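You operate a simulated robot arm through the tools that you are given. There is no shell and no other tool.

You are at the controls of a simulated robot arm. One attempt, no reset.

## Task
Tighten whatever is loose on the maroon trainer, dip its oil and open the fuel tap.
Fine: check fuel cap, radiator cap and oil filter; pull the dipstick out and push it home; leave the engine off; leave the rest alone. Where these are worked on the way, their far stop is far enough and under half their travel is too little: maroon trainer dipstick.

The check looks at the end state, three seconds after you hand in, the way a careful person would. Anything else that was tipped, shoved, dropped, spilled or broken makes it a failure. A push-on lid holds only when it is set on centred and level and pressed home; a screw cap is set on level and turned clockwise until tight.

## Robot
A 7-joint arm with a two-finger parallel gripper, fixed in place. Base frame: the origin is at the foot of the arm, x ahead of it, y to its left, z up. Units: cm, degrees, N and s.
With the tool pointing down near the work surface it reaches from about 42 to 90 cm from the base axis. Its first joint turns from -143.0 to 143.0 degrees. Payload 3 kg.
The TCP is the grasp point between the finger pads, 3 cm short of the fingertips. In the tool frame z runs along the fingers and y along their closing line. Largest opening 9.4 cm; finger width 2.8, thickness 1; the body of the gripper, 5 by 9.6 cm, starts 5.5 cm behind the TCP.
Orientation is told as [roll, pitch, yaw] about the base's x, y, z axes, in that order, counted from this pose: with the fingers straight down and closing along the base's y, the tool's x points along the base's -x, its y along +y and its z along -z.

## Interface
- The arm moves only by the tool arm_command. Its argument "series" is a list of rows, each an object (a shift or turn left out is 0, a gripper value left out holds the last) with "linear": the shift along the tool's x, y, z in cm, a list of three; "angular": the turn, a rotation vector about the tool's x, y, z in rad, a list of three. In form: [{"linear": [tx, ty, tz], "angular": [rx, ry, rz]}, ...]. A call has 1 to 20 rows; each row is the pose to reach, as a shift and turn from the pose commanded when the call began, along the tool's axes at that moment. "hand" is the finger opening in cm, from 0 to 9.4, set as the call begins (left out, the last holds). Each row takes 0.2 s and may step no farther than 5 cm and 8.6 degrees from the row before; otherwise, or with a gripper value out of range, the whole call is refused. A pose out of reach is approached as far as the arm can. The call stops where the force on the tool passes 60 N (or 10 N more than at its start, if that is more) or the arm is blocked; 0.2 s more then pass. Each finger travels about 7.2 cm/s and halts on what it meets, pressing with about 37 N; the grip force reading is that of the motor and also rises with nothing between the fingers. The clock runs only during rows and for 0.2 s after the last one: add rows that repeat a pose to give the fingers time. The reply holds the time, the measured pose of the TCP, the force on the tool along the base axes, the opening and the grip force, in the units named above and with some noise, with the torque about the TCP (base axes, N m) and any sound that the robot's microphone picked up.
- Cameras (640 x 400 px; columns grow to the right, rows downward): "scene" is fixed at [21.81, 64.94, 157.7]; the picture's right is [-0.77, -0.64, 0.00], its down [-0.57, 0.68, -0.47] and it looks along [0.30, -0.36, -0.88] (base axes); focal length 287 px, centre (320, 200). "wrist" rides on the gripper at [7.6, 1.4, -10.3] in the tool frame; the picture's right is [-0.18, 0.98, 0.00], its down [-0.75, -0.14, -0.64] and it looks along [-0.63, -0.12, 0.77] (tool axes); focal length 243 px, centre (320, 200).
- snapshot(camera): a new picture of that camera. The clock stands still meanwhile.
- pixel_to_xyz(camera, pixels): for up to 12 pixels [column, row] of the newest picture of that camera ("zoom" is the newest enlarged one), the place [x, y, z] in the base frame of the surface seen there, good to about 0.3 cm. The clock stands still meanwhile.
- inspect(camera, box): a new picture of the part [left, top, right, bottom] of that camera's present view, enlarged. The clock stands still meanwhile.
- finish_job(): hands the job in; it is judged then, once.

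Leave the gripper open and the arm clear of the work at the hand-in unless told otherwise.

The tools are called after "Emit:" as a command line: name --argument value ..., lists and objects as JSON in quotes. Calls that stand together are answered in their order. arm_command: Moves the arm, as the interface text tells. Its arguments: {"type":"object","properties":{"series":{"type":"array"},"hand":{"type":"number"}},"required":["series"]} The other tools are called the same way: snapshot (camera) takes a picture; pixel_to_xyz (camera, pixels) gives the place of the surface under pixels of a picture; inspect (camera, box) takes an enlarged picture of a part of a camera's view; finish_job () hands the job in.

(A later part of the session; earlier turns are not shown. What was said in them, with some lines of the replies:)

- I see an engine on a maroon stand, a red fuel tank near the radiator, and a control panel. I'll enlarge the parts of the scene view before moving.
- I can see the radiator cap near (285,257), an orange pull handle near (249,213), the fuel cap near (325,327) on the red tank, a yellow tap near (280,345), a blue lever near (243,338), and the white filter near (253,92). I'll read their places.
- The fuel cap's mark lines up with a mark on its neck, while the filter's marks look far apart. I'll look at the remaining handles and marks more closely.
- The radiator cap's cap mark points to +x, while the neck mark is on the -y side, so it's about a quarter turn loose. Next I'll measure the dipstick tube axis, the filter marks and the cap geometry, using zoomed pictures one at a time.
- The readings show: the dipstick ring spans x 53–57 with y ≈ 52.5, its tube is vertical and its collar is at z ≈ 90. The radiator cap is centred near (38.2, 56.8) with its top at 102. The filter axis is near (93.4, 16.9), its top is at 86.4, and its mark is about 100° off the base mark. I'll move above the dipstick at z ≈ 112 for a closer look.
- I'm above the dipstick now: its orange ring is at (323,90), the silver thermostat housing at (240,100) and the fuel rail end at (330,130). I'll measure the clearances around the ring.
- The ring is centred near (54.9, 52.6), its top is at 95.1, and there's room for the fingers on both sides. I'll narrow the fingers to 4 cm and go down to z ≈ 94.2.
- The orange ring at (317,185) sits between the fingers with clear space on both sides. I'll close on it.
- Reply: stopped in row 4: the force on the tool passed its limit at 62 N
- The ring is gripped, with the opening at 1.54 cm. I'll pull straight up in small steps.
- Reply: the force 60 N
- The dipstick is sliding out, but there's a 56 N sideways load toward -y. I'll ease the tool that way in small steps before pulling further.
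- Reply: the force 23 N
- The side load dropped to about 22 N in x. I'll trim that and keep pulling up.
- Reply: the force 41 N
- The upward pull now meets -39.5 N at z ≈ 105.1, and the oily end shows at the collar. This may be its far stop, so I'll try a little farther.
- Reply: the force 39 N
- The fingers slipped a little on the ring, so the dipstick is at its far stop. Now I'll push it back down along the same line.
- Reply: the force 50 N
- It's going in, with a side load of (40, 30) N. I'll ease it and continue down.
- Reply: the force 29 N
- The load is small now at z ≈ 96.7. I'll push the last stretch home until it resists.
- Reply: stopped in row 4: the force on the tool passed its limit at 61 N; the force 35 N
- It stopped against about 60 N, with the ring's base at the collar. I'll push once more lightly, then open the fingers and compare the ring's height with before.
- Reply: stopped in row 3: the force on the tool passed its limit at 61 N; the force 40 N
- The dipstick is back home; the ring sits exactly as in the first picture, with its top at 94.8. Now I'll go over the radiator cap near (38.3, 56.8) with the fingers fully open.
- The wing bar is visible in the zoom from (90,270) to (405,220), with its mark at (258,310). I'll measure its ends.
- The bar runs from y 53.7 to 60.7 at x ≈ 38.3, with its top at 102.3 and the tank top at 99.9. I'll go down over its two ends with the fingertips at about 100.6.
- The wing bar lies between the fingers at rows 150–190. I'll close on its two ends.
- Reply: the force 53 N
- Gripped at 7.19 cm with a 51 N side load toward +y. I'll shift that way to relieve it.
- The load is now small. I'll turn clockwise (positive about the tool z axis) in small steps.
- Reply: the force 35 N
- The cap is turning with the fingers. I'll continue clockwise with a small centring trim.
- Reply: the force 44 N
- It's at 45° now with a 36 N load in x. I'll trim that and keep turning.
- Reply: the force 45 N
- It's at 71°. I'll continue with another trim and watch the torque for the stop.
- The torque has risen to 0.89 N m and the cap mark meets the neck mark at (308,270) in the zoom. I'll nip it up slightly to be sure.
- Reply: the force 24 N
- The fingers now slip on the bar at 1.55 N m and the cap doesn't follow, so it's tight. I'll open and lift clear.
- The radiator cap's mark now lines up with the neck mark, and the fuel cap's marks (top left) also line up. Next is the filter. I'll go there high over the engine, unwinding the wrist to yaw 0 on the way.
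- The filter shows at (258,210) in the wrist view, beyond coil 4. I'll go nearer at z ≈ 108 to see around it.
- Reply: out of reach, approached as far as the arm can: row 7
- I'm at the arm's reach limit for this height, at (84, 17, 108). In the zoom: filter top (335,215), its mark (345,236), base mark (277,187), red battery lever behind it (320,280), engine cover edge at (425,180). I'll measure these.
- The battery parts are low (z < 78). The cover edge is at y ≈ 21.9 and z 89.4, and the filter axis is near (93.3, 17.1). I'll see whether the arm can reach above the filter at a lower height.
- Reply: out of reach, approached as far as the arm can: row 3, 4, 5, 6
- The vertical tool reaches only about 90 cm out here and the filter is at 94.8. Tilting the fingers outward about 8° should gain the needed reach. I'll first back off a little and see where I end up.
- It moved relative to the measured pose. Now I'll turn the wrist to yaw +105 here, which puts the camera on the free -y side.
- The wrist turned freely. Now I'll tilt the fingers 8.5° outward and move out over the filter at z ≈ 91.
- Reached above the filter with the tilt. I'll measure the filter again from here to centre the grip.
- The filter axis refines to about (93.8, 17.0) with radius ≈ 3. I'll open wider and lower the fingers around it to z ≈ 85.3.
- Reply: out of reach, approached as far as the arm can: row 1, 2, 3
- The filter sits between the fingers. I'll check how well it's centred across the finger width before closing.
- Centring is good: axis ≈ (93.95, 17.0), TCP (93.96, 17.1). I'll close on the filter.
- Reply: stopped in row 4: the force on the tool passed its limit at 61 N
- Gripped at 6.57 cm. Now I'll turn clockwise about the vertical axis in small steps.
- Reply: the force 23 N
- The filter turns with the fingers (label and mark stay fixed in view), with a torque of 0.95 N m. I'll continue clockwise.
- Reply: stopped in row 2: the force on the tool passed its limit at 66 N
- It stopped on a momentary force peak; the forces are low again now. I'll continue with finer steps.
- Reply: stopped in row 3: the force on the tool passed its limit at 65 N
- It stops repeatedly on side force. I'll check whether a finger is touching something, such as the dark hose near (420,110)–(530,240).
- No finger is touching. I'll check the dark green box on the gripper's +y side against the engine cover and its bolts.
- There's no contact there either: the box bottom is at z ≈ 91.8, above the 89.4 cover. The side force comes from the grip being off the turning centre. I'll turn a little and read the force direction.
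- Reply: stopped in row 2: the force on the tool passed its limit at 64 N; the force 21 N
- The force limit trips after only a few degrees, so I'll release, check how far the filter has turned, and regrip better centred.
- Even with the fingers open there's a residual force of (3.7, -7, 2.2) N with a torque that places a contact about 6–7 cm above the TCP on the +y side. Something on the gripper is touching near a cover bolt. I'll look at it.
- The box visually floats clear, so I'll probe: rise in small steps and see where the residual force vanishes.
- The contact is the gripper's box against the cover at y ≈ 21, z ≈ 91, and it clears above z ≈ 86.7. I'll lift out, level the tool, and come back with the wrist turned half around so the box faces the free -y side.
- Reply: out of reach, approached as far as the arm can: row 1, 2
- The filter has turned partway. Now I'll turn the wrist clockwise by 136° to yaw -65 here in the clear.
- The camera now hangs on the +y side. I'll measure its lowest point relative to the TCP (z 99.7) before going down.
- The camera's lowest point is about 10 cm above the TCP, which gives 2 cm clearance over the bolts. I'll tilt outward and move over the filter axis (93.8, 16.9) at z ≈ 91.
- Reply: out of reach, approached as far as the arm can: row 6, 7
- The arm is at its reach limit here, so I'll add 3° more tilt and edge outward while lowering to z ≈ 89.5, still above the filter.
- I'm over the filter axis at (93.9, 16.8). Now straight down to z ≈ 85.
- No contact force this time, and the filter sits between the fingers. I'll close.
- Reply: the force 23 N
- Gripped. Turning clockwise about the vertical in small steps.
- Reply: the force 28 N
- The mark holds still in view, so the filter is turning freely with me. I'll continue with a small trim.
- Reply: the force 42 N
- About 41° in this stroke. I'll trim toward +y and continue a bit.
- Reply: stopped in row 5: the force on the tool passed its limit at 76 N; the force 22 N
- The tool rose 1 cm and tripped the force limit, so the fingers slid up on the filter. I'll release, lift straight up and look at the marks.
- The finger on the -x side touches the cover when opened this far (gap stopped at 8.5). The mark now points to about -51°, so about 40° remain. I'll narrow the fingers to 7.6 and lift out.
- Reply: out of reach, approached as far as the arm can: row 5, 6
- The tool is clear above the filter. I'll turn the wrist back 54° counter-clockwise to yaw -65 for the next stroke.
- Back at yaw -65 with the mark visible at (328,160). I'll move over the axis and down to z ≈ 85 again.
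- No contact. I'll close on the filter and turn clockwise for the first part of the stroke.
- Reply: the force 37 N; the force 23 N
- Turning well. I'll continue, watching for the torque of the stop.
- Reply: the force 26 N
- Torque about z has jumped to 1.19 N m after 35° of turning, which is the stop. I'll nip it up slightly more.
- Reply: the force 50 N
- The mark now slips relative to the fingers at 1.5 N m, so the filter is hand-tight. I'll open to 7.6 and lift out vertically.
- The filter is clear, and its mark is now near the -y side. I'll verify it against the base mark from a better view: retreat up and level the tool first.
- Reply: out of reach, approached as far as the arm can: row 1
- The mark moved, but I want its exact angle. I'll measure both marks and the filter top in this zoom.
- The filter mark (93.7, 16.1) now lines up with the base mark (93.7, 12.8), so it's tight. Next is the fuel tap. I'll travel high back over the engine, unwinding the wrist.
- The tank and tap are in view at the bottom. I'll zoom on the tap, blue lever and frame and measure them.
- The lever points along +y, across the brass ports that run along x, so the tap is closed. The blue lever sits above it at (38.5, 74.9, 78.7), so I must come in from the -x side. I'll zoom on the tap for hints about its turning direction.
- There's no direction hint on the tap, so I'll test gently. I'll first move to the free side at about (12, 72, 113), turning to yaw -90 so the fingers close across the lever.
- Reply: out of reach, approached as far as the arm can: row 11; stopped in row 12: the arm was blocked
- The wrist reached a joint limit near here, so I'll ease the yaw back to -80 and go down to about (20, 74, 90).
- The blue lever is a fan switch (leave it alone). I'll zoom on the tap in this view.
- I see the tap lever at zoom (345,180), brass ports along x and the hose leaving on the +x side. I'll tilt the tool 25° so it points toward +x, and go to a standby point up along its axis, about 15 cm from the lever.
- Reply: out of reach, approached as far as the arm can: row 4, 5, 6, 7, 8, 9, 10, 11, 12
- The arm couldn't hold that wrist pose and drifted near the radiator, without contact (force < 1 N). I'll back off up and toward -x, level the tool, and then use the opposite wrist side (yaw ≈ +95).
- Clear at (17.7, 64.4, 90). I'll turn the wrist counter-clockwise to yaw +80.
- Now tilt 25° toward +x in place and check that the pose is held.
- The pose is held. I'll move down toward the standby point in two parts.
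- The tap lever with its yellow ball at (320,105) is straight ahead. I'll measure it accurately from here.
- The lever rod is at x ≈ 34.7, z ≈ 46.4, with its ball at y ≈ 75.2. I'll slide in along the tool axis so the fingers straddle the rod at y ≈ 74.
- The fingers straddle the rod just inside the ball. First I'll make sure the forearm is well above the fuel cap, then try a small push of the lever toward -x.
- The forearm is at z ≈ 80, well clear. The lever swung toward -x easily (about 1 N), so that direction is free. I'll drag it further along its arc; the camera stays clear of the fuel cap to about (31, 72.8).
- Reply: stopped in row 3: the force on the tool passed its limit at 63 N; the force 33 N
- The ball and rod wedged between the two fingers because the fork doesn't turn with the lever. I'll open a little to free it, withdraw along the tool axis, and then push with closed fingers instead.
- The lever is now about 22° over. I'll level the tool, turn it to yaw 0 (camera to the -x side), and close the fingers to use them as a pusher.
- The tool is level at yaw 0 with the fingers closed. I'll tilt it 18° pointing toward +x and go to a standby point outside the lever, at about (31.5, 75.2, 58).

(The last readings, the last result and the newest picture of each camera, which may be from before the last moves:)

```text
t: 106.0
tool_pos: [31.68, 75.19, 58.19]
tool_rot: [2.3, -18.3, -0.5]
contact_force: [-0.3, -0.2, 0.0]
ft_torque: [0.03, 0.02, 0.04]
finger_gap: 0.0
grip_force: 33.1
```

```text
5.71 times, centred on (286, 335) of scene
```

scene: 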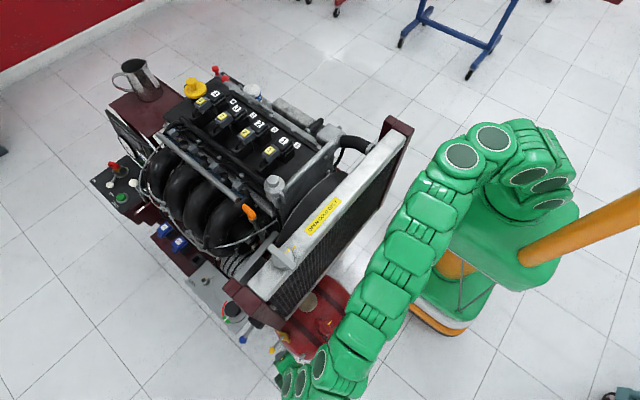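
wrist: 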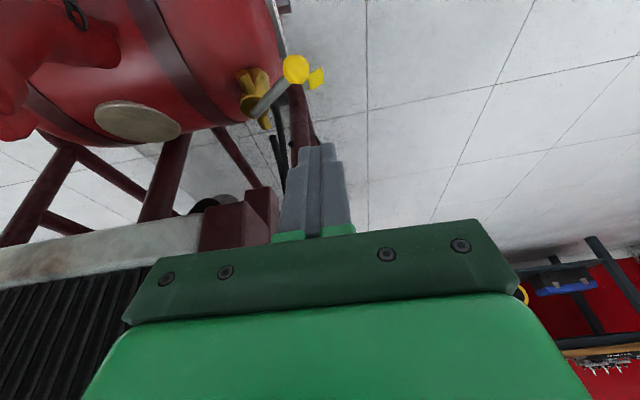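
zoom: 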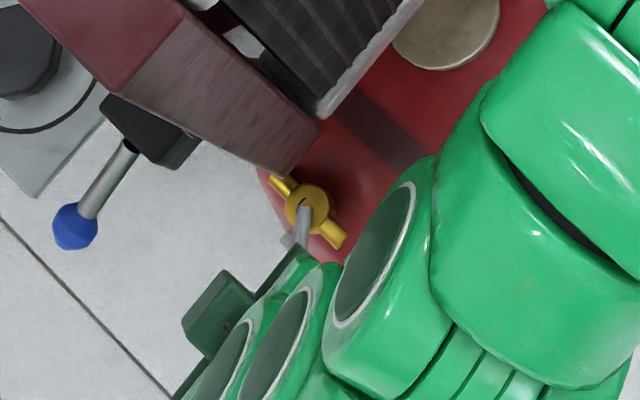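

The lever ball is at (297,70). I'll shift outward first and then lower the closed fingertips on the lever's +x side, to z ≈ 44 at the tips.

Emit:
arm_command --series '[{"linear": [-1.9, 0, 0]}, {"linear": [-1.6, -0.1, 4]}, {"linear": [-1.1, -0.2, 8]}, {"linear": [-0.53, -0.28, 12.08]}, {"linear": [-0.53, -0.28, 12.08]}]'

Emit:
snapshot --camera "wrist"

```text
t: 107.2
tool_pos: [35.73, 75.52, 46.88]
tool_rot: [2.4, -18.3, -0.6]
contact_force: [0.2, -0.3, -0.1]
ft_torque: [-0.01, -0.02, 0.01]
finger_gap: 0.0
grip_force: 32.5
```

```text
taken
```

wrist: 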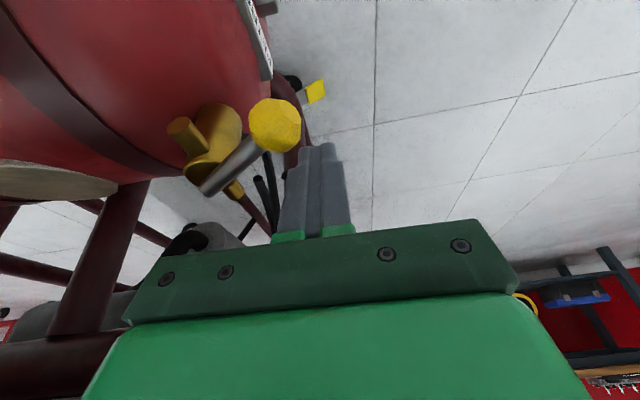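

The fingertips are beside the lever. Now I'll sweep along the lever's arc, pushing the rod from behind toward -x, up to about 60° first.

Emit:
arm_command --series '[{"linear": [0.474, -0.45, -1.23]}, {"linear": [1.1, -0.63, -1.44]}, {"linear": [1.71, -0.815, -1.65]}, {"linear": [2.4, -0.98, -1.88]}, {"linear": [3.04, -1.14, -2.11]}, {"linear": [3.65, -1.5, -2.33]}, {"linear": [4.27, -1.92, -2.55]}, {"linear": [4.27, -1.92, -2.55]}]'

Emit:
snapshot --camera "wrist"

```text
t: 109.0
tool_pos: [30.88, 73.34, 47.84]
tool_rot: [2.3, -18.2, -0.5]
contact_force: [-1.8, 1.6, 0.6]
ft_torque: [0.0, 0.02, -0.03]
finger_gap: 0.0
grip_force: 33.2
```

```text
taken
```

wrist: 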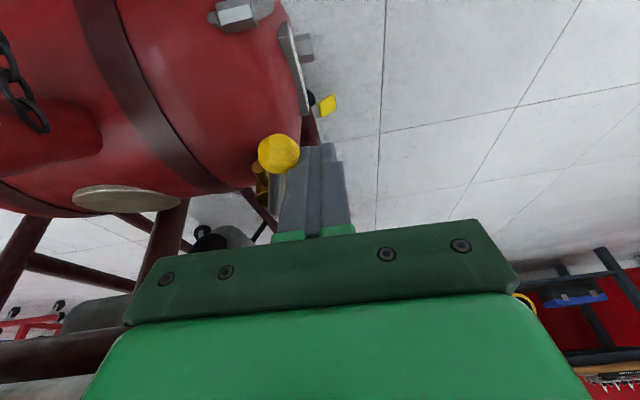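

The lever is following with small force. Continue to 90° in small steps.

Emit:
arm_command --series '[{"linear": [0.5, -0.6, -0.19]}, {"linear": [1.0, -1.22, -0.38]}, {"linear": [1.15, -1.7, -0.45]}, {"linear": [1.25, -2.2, -0.5]}, {"linear": [1.33, -2.68, -0.55]}, {"linear": [1.33, -2.68, -0.55]}]'

Emit:
snapshot --camera "wrist"

Emit:
inspect --camera "scene" --box '[230, 300, 342, 370]'

```text
t: 110.2
tool_pos: [29.63, 71.37, 48.15]
tool_rot: [3.0, -18.3, -0.6]
contact_force: [2.0, 13.3, -5.5]
ft_torque: [0.29, -0.04, -0.03]
finger_gap: 0.0
grip_force: 32.5
stopped in row 5: the force on the tool passed its limit at 70 N (the readings are from after the stop); the commanded pose is now the measured one
```

```text
taken
```

wrist: 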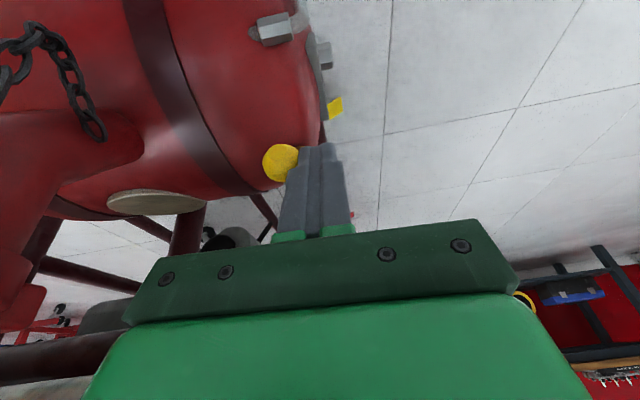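

```text
5.71 times, centred on (286, 335) of scene
```

zoom: 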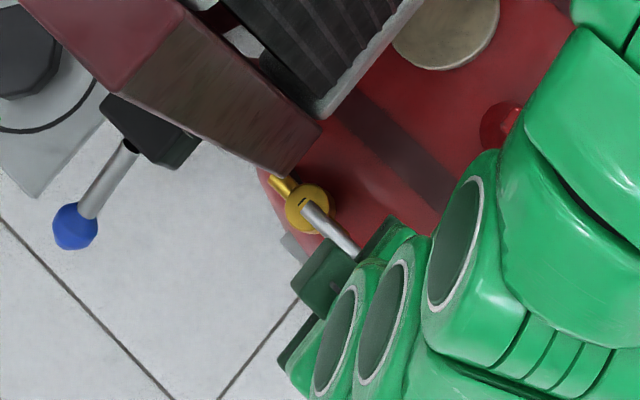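

The push stopped hard at the limit and the rod now lies in line over the -x brass port, so the tap is open at its stop. I'll step back toward +y and withdraw along the tool axis.

Emit:
arm_command --series '[{"linear": [0, 0.6, 0]}, {"linear": [0, 1.5, 0]}, {"linear": [0, 2, -3]}, {"linear": [0, 2, -7]}, {"linear": [0, 2, -11]}, {"linear": [0, 2, -15]}, {"linear": [0, 2, -15]}]'

Emit:
snapshot --camera "wrist"

Emit:
inspect --camera "wrist" --box '[200, 20, 360, 140]'

Emit:
inspect --camera "scene" --box '[230, 300, 342, 370]'

```text
t: 111.8
tool_pos: [24.68, 72.42, 62.36]
tool_rot: [2.8, -18.2, -0.6]
contact_force: [0.3, -0.6, -0.3]
ft_torque: [-0.01, -0.03, -0.01]
finger_gap: 0.0
grip_force: 33.2
```

```text
taken
```

wrist: 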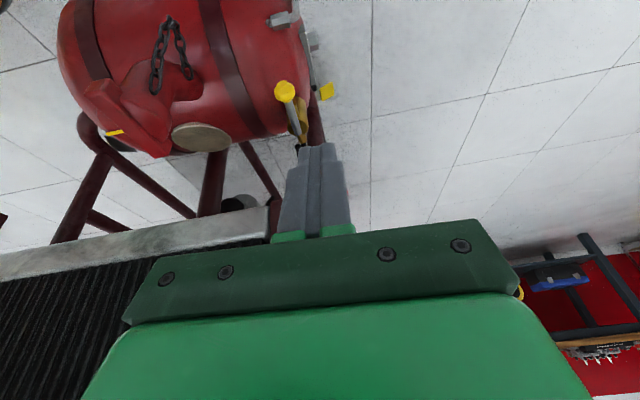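

```text
3.33 times, centred on (280, 80) of wrist
```

zoom: 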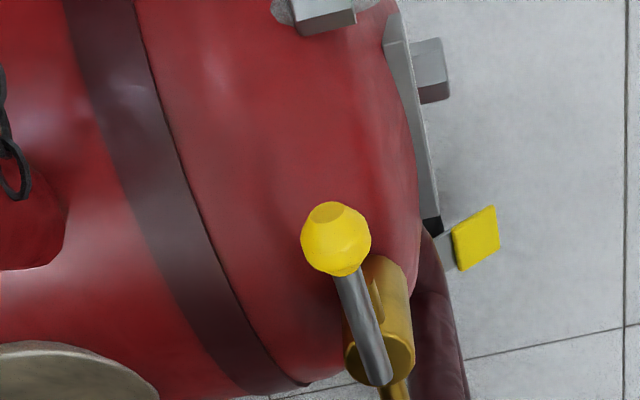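

```text
5.71 times, centred on (286, 335) of scene
```

zoom: 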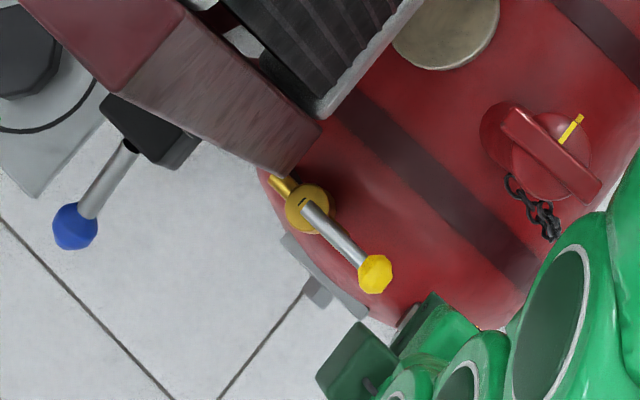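

The lever now lies along the ports. I'll measure its angle and look at the fuel cap marks once more.

Emit:
pixel_to_xyz --camera "zoom" --pixels '[[375, 272], [345, 245], [318, 215], [305, 205], [280, 185], [565, 135], [577, 120]]'

Emit:
inspect --camera "scene" --box '[308, 312, 340, 336]'

Emit:
inspect --camera "wrist" --box '[60, 60, 220, 180]'

```text
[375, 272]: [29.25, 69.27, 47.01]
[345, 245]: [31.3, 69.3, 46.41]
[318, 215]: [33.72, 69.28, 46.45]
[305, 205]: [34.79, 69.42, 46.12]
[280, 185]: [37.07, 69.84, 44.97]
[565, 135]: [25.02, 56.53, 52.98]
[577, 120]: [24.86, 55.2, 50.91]
```

```text
16.00 times, centred on (324, 324) of scene
```

zoom: 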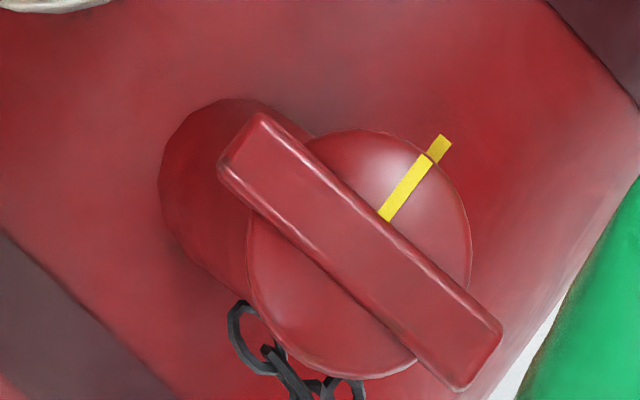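

```text
3.33 times, centred on (140, 120) of wrist
```

zoom: 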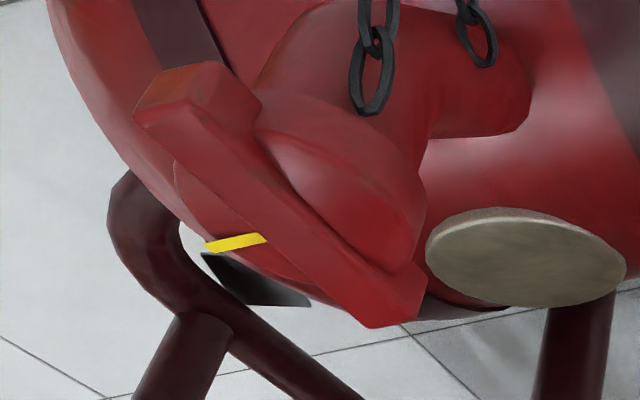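

The lever lies along x (y ≈ 69.3 from pivot to ball), so the tap is fully open, and the fuel cap marks line up. I'll rise clear of the work, level the tool and open the gripper.

Emit:
arm_command --series '[{"linear": [-0.9, 0.17, -4.15]}, {"linear": [-1.8, 0.33, -8.3]}, {"linear": [-2.7, 0.5, -12.4]}, {"linear": [-3.6, 0.66, -16.6]}, {"linear": [-4.5, 0.83, -20.7], "angular": [0, 0.1, 0]}, {"linear": [-5.4, 1.0, -24.9], "angular": [0, 0.2, 0]}, {"linear": [-6.3, 1.16, -29], "angular": [0, 0.314, 0]}, {"linear": [-7.2, 1.33, -33.2], "angular": [0, 0.314, 0]}, {"linear": [-8.1, 1.49, -37.3], "angular": [0, 0.314, 0]}, {"linear": [-8.1, 1.49, -37.3], "angular": [0, 0.314, 0]}]'

Emit:
arm_command --hand 9.4 --series '[{"linear": [0, -4, -3]}, {"linear": [0, -8, -6]}, {"linear": [0, -12, -10]}, {"linear": [0, -15, -13]}, {"linear": [0, -15, -13]}]'

Emit:
snapshot --camera "scene"

Emit:
inspect --camera "scene" --box '[256, 236, 304, 266]'

Emit:
inspect --camera "scene" --box '[80, 140, 240, 240]'

Emit:
inspect --camera "scene" --box '[200, 260, 360, 360]'

Emit:
inspect --camera "scene" --box '[170, 60, 330, 160]'

Emit:
inspect --camera "scene" --box '[200, 160, 360, 260]'

```text
t: 114.0
tool_pos: [20.82, 72.69, 100.43]
tool_rot: [2.7, -0.3, 0.3]
contact_force: [-0.3, 0.0, -1.0]
ft_torque: [0.01, 0.02, -0.03]
finger_gap: 0.0
grip_force: 33.3
```

```text
refused: row 3 steps farther than a row can; nothing moved
```

```text
taken
```

scene: 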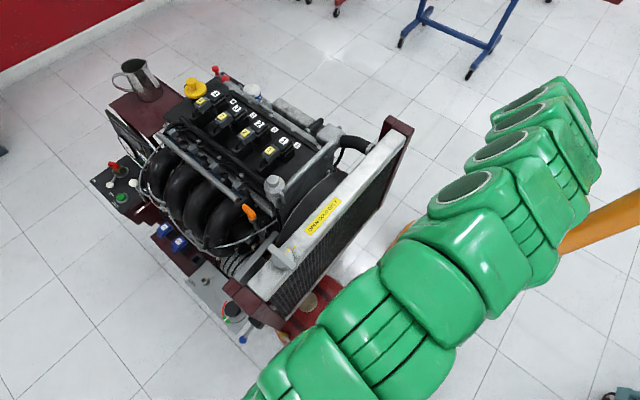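

```text
13.33 times, centred on (280, 251) of scene
```

zoom: 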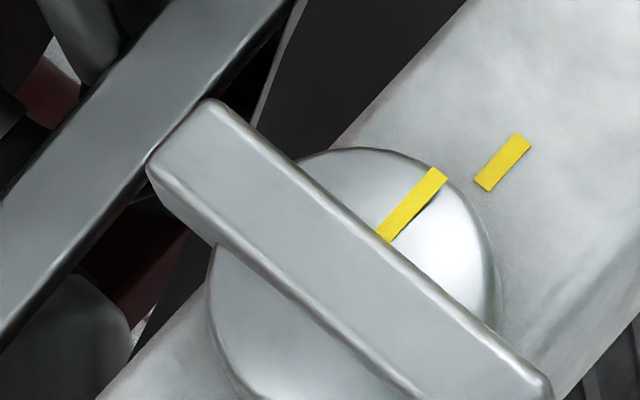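

```text
4.00 times, centred on (160, 190) of scene
```

zoom: 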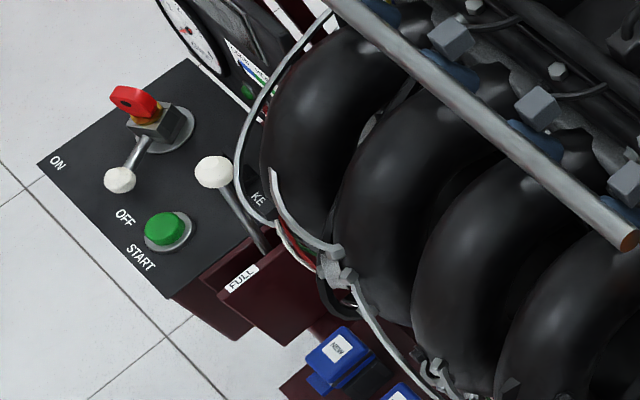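

```text
4.00 times, centred on (280, 310) of scene
```

zoom: 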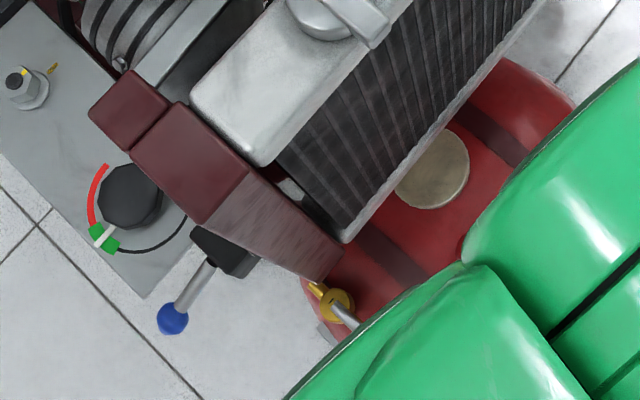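

```text
4.00 times, centred on (250, 110) of scene
```

zoom: 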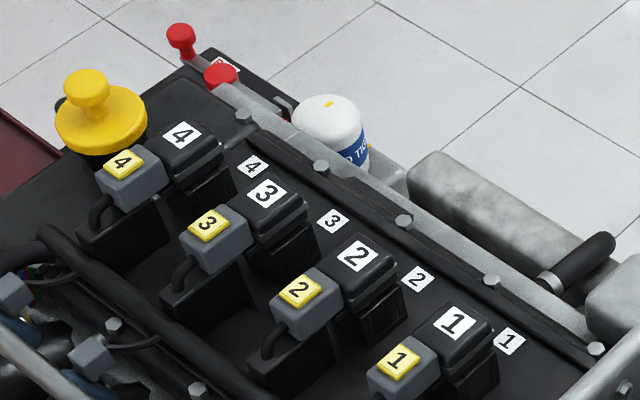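

```text
4.00 times, centred on (280, 210) of scene
```

zoom: 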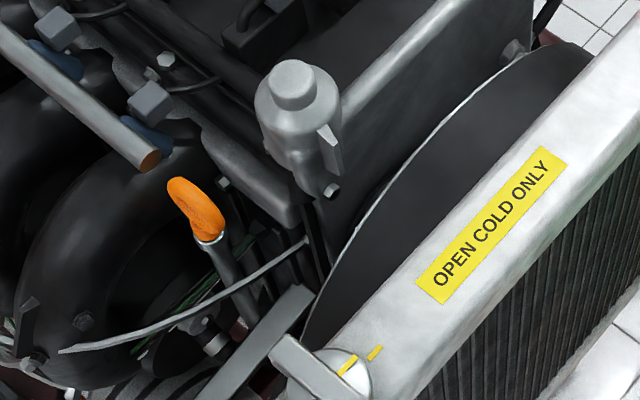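

Everything looks right: the radiator mark is in line with its neck mark, the dipstick is seated, the filter is aligned and the other controls are unchanged. I'll open the gripper and move a little farther clear.

Emit:
arm_command --hand 9.4 --series '[{"linear": [0, -3, -2.5]}, {"linear": [0, -6, -5]}, {"linear": [0, -9, -7.5]}, {"linear": [0, -12, -10]}, {"linear": [0, -14, -12]}, {"linear": [0, -14, -12]}]'

Emit:
snapshot --camera "scene"

Emit:
inspect --camera "scene" --box '[200, 260, 360, 360]'

```text
t: 115.4
tool_pos: [20.88, 57.64, 111.63]
tool_rot: [2.7, -0.2, 0.3]
contact_force: [-1.1, 0.0, 0.2]
ft_torque: [0.01, 0.02, -0.01]
finger_gap: 9.4
grip_force: 0.0
```

```text
taken
```

scene: 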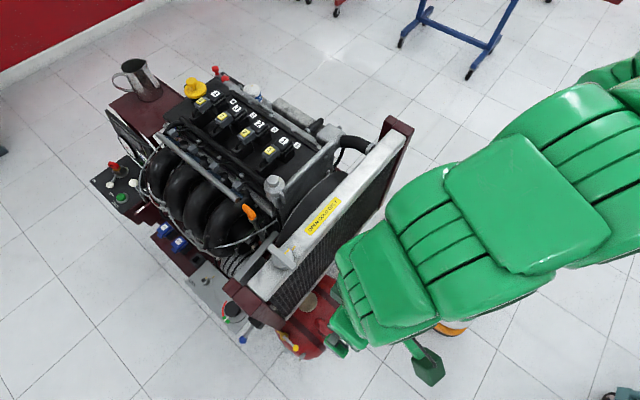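

```text
4.00 times, centred on (280, 310) of scene
```

zoom: 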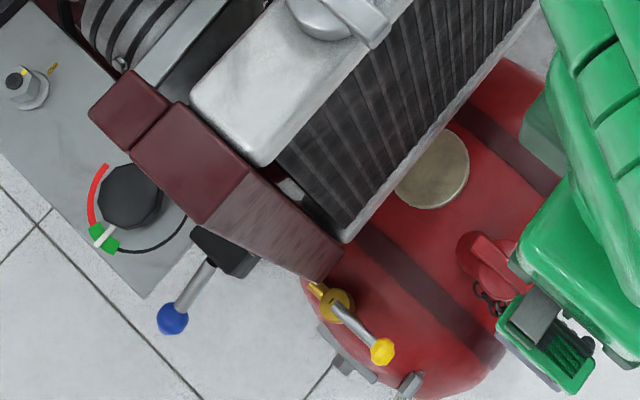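

The tap is open in line with its ports. The caps and filter are tight, the dipstick is home, the gripper is open and the arm is clear. I'm handing the job in.

Emit:
finish_job

```text
The job is handed in.
```

I finished the job on the maroon trainer and handed it in; I haven't seen the check's result.

- **Radiator cap:** it was loose. I turned it clockwise about a quarter turn to its stop, and its mark now lines up with the neck mark.
- **Oil filter:** it was loose. I turned it clockwise about 110° to its stop, and its mark lines up with the base mark. The gripper pressed against the engine cover a few times while I worked there. I saw no damage, and nothing looked moved.
- **Fuel cap:** its marks already lined up, so I left it alone.
- **Dipstick:** I pulled it out to its far stop (about 11 cm) and pushed it home. The ring sits as it did at the start.
- **Fuel tap:** I swung the lever 90° to its stop, toward the arm. It now lies in line with the brass ports, which I took as open because the tap has no open/closed label.

I left the engine off and did not touch the fan lever or the other controls. The gripper is open and the arm is clear of the work.
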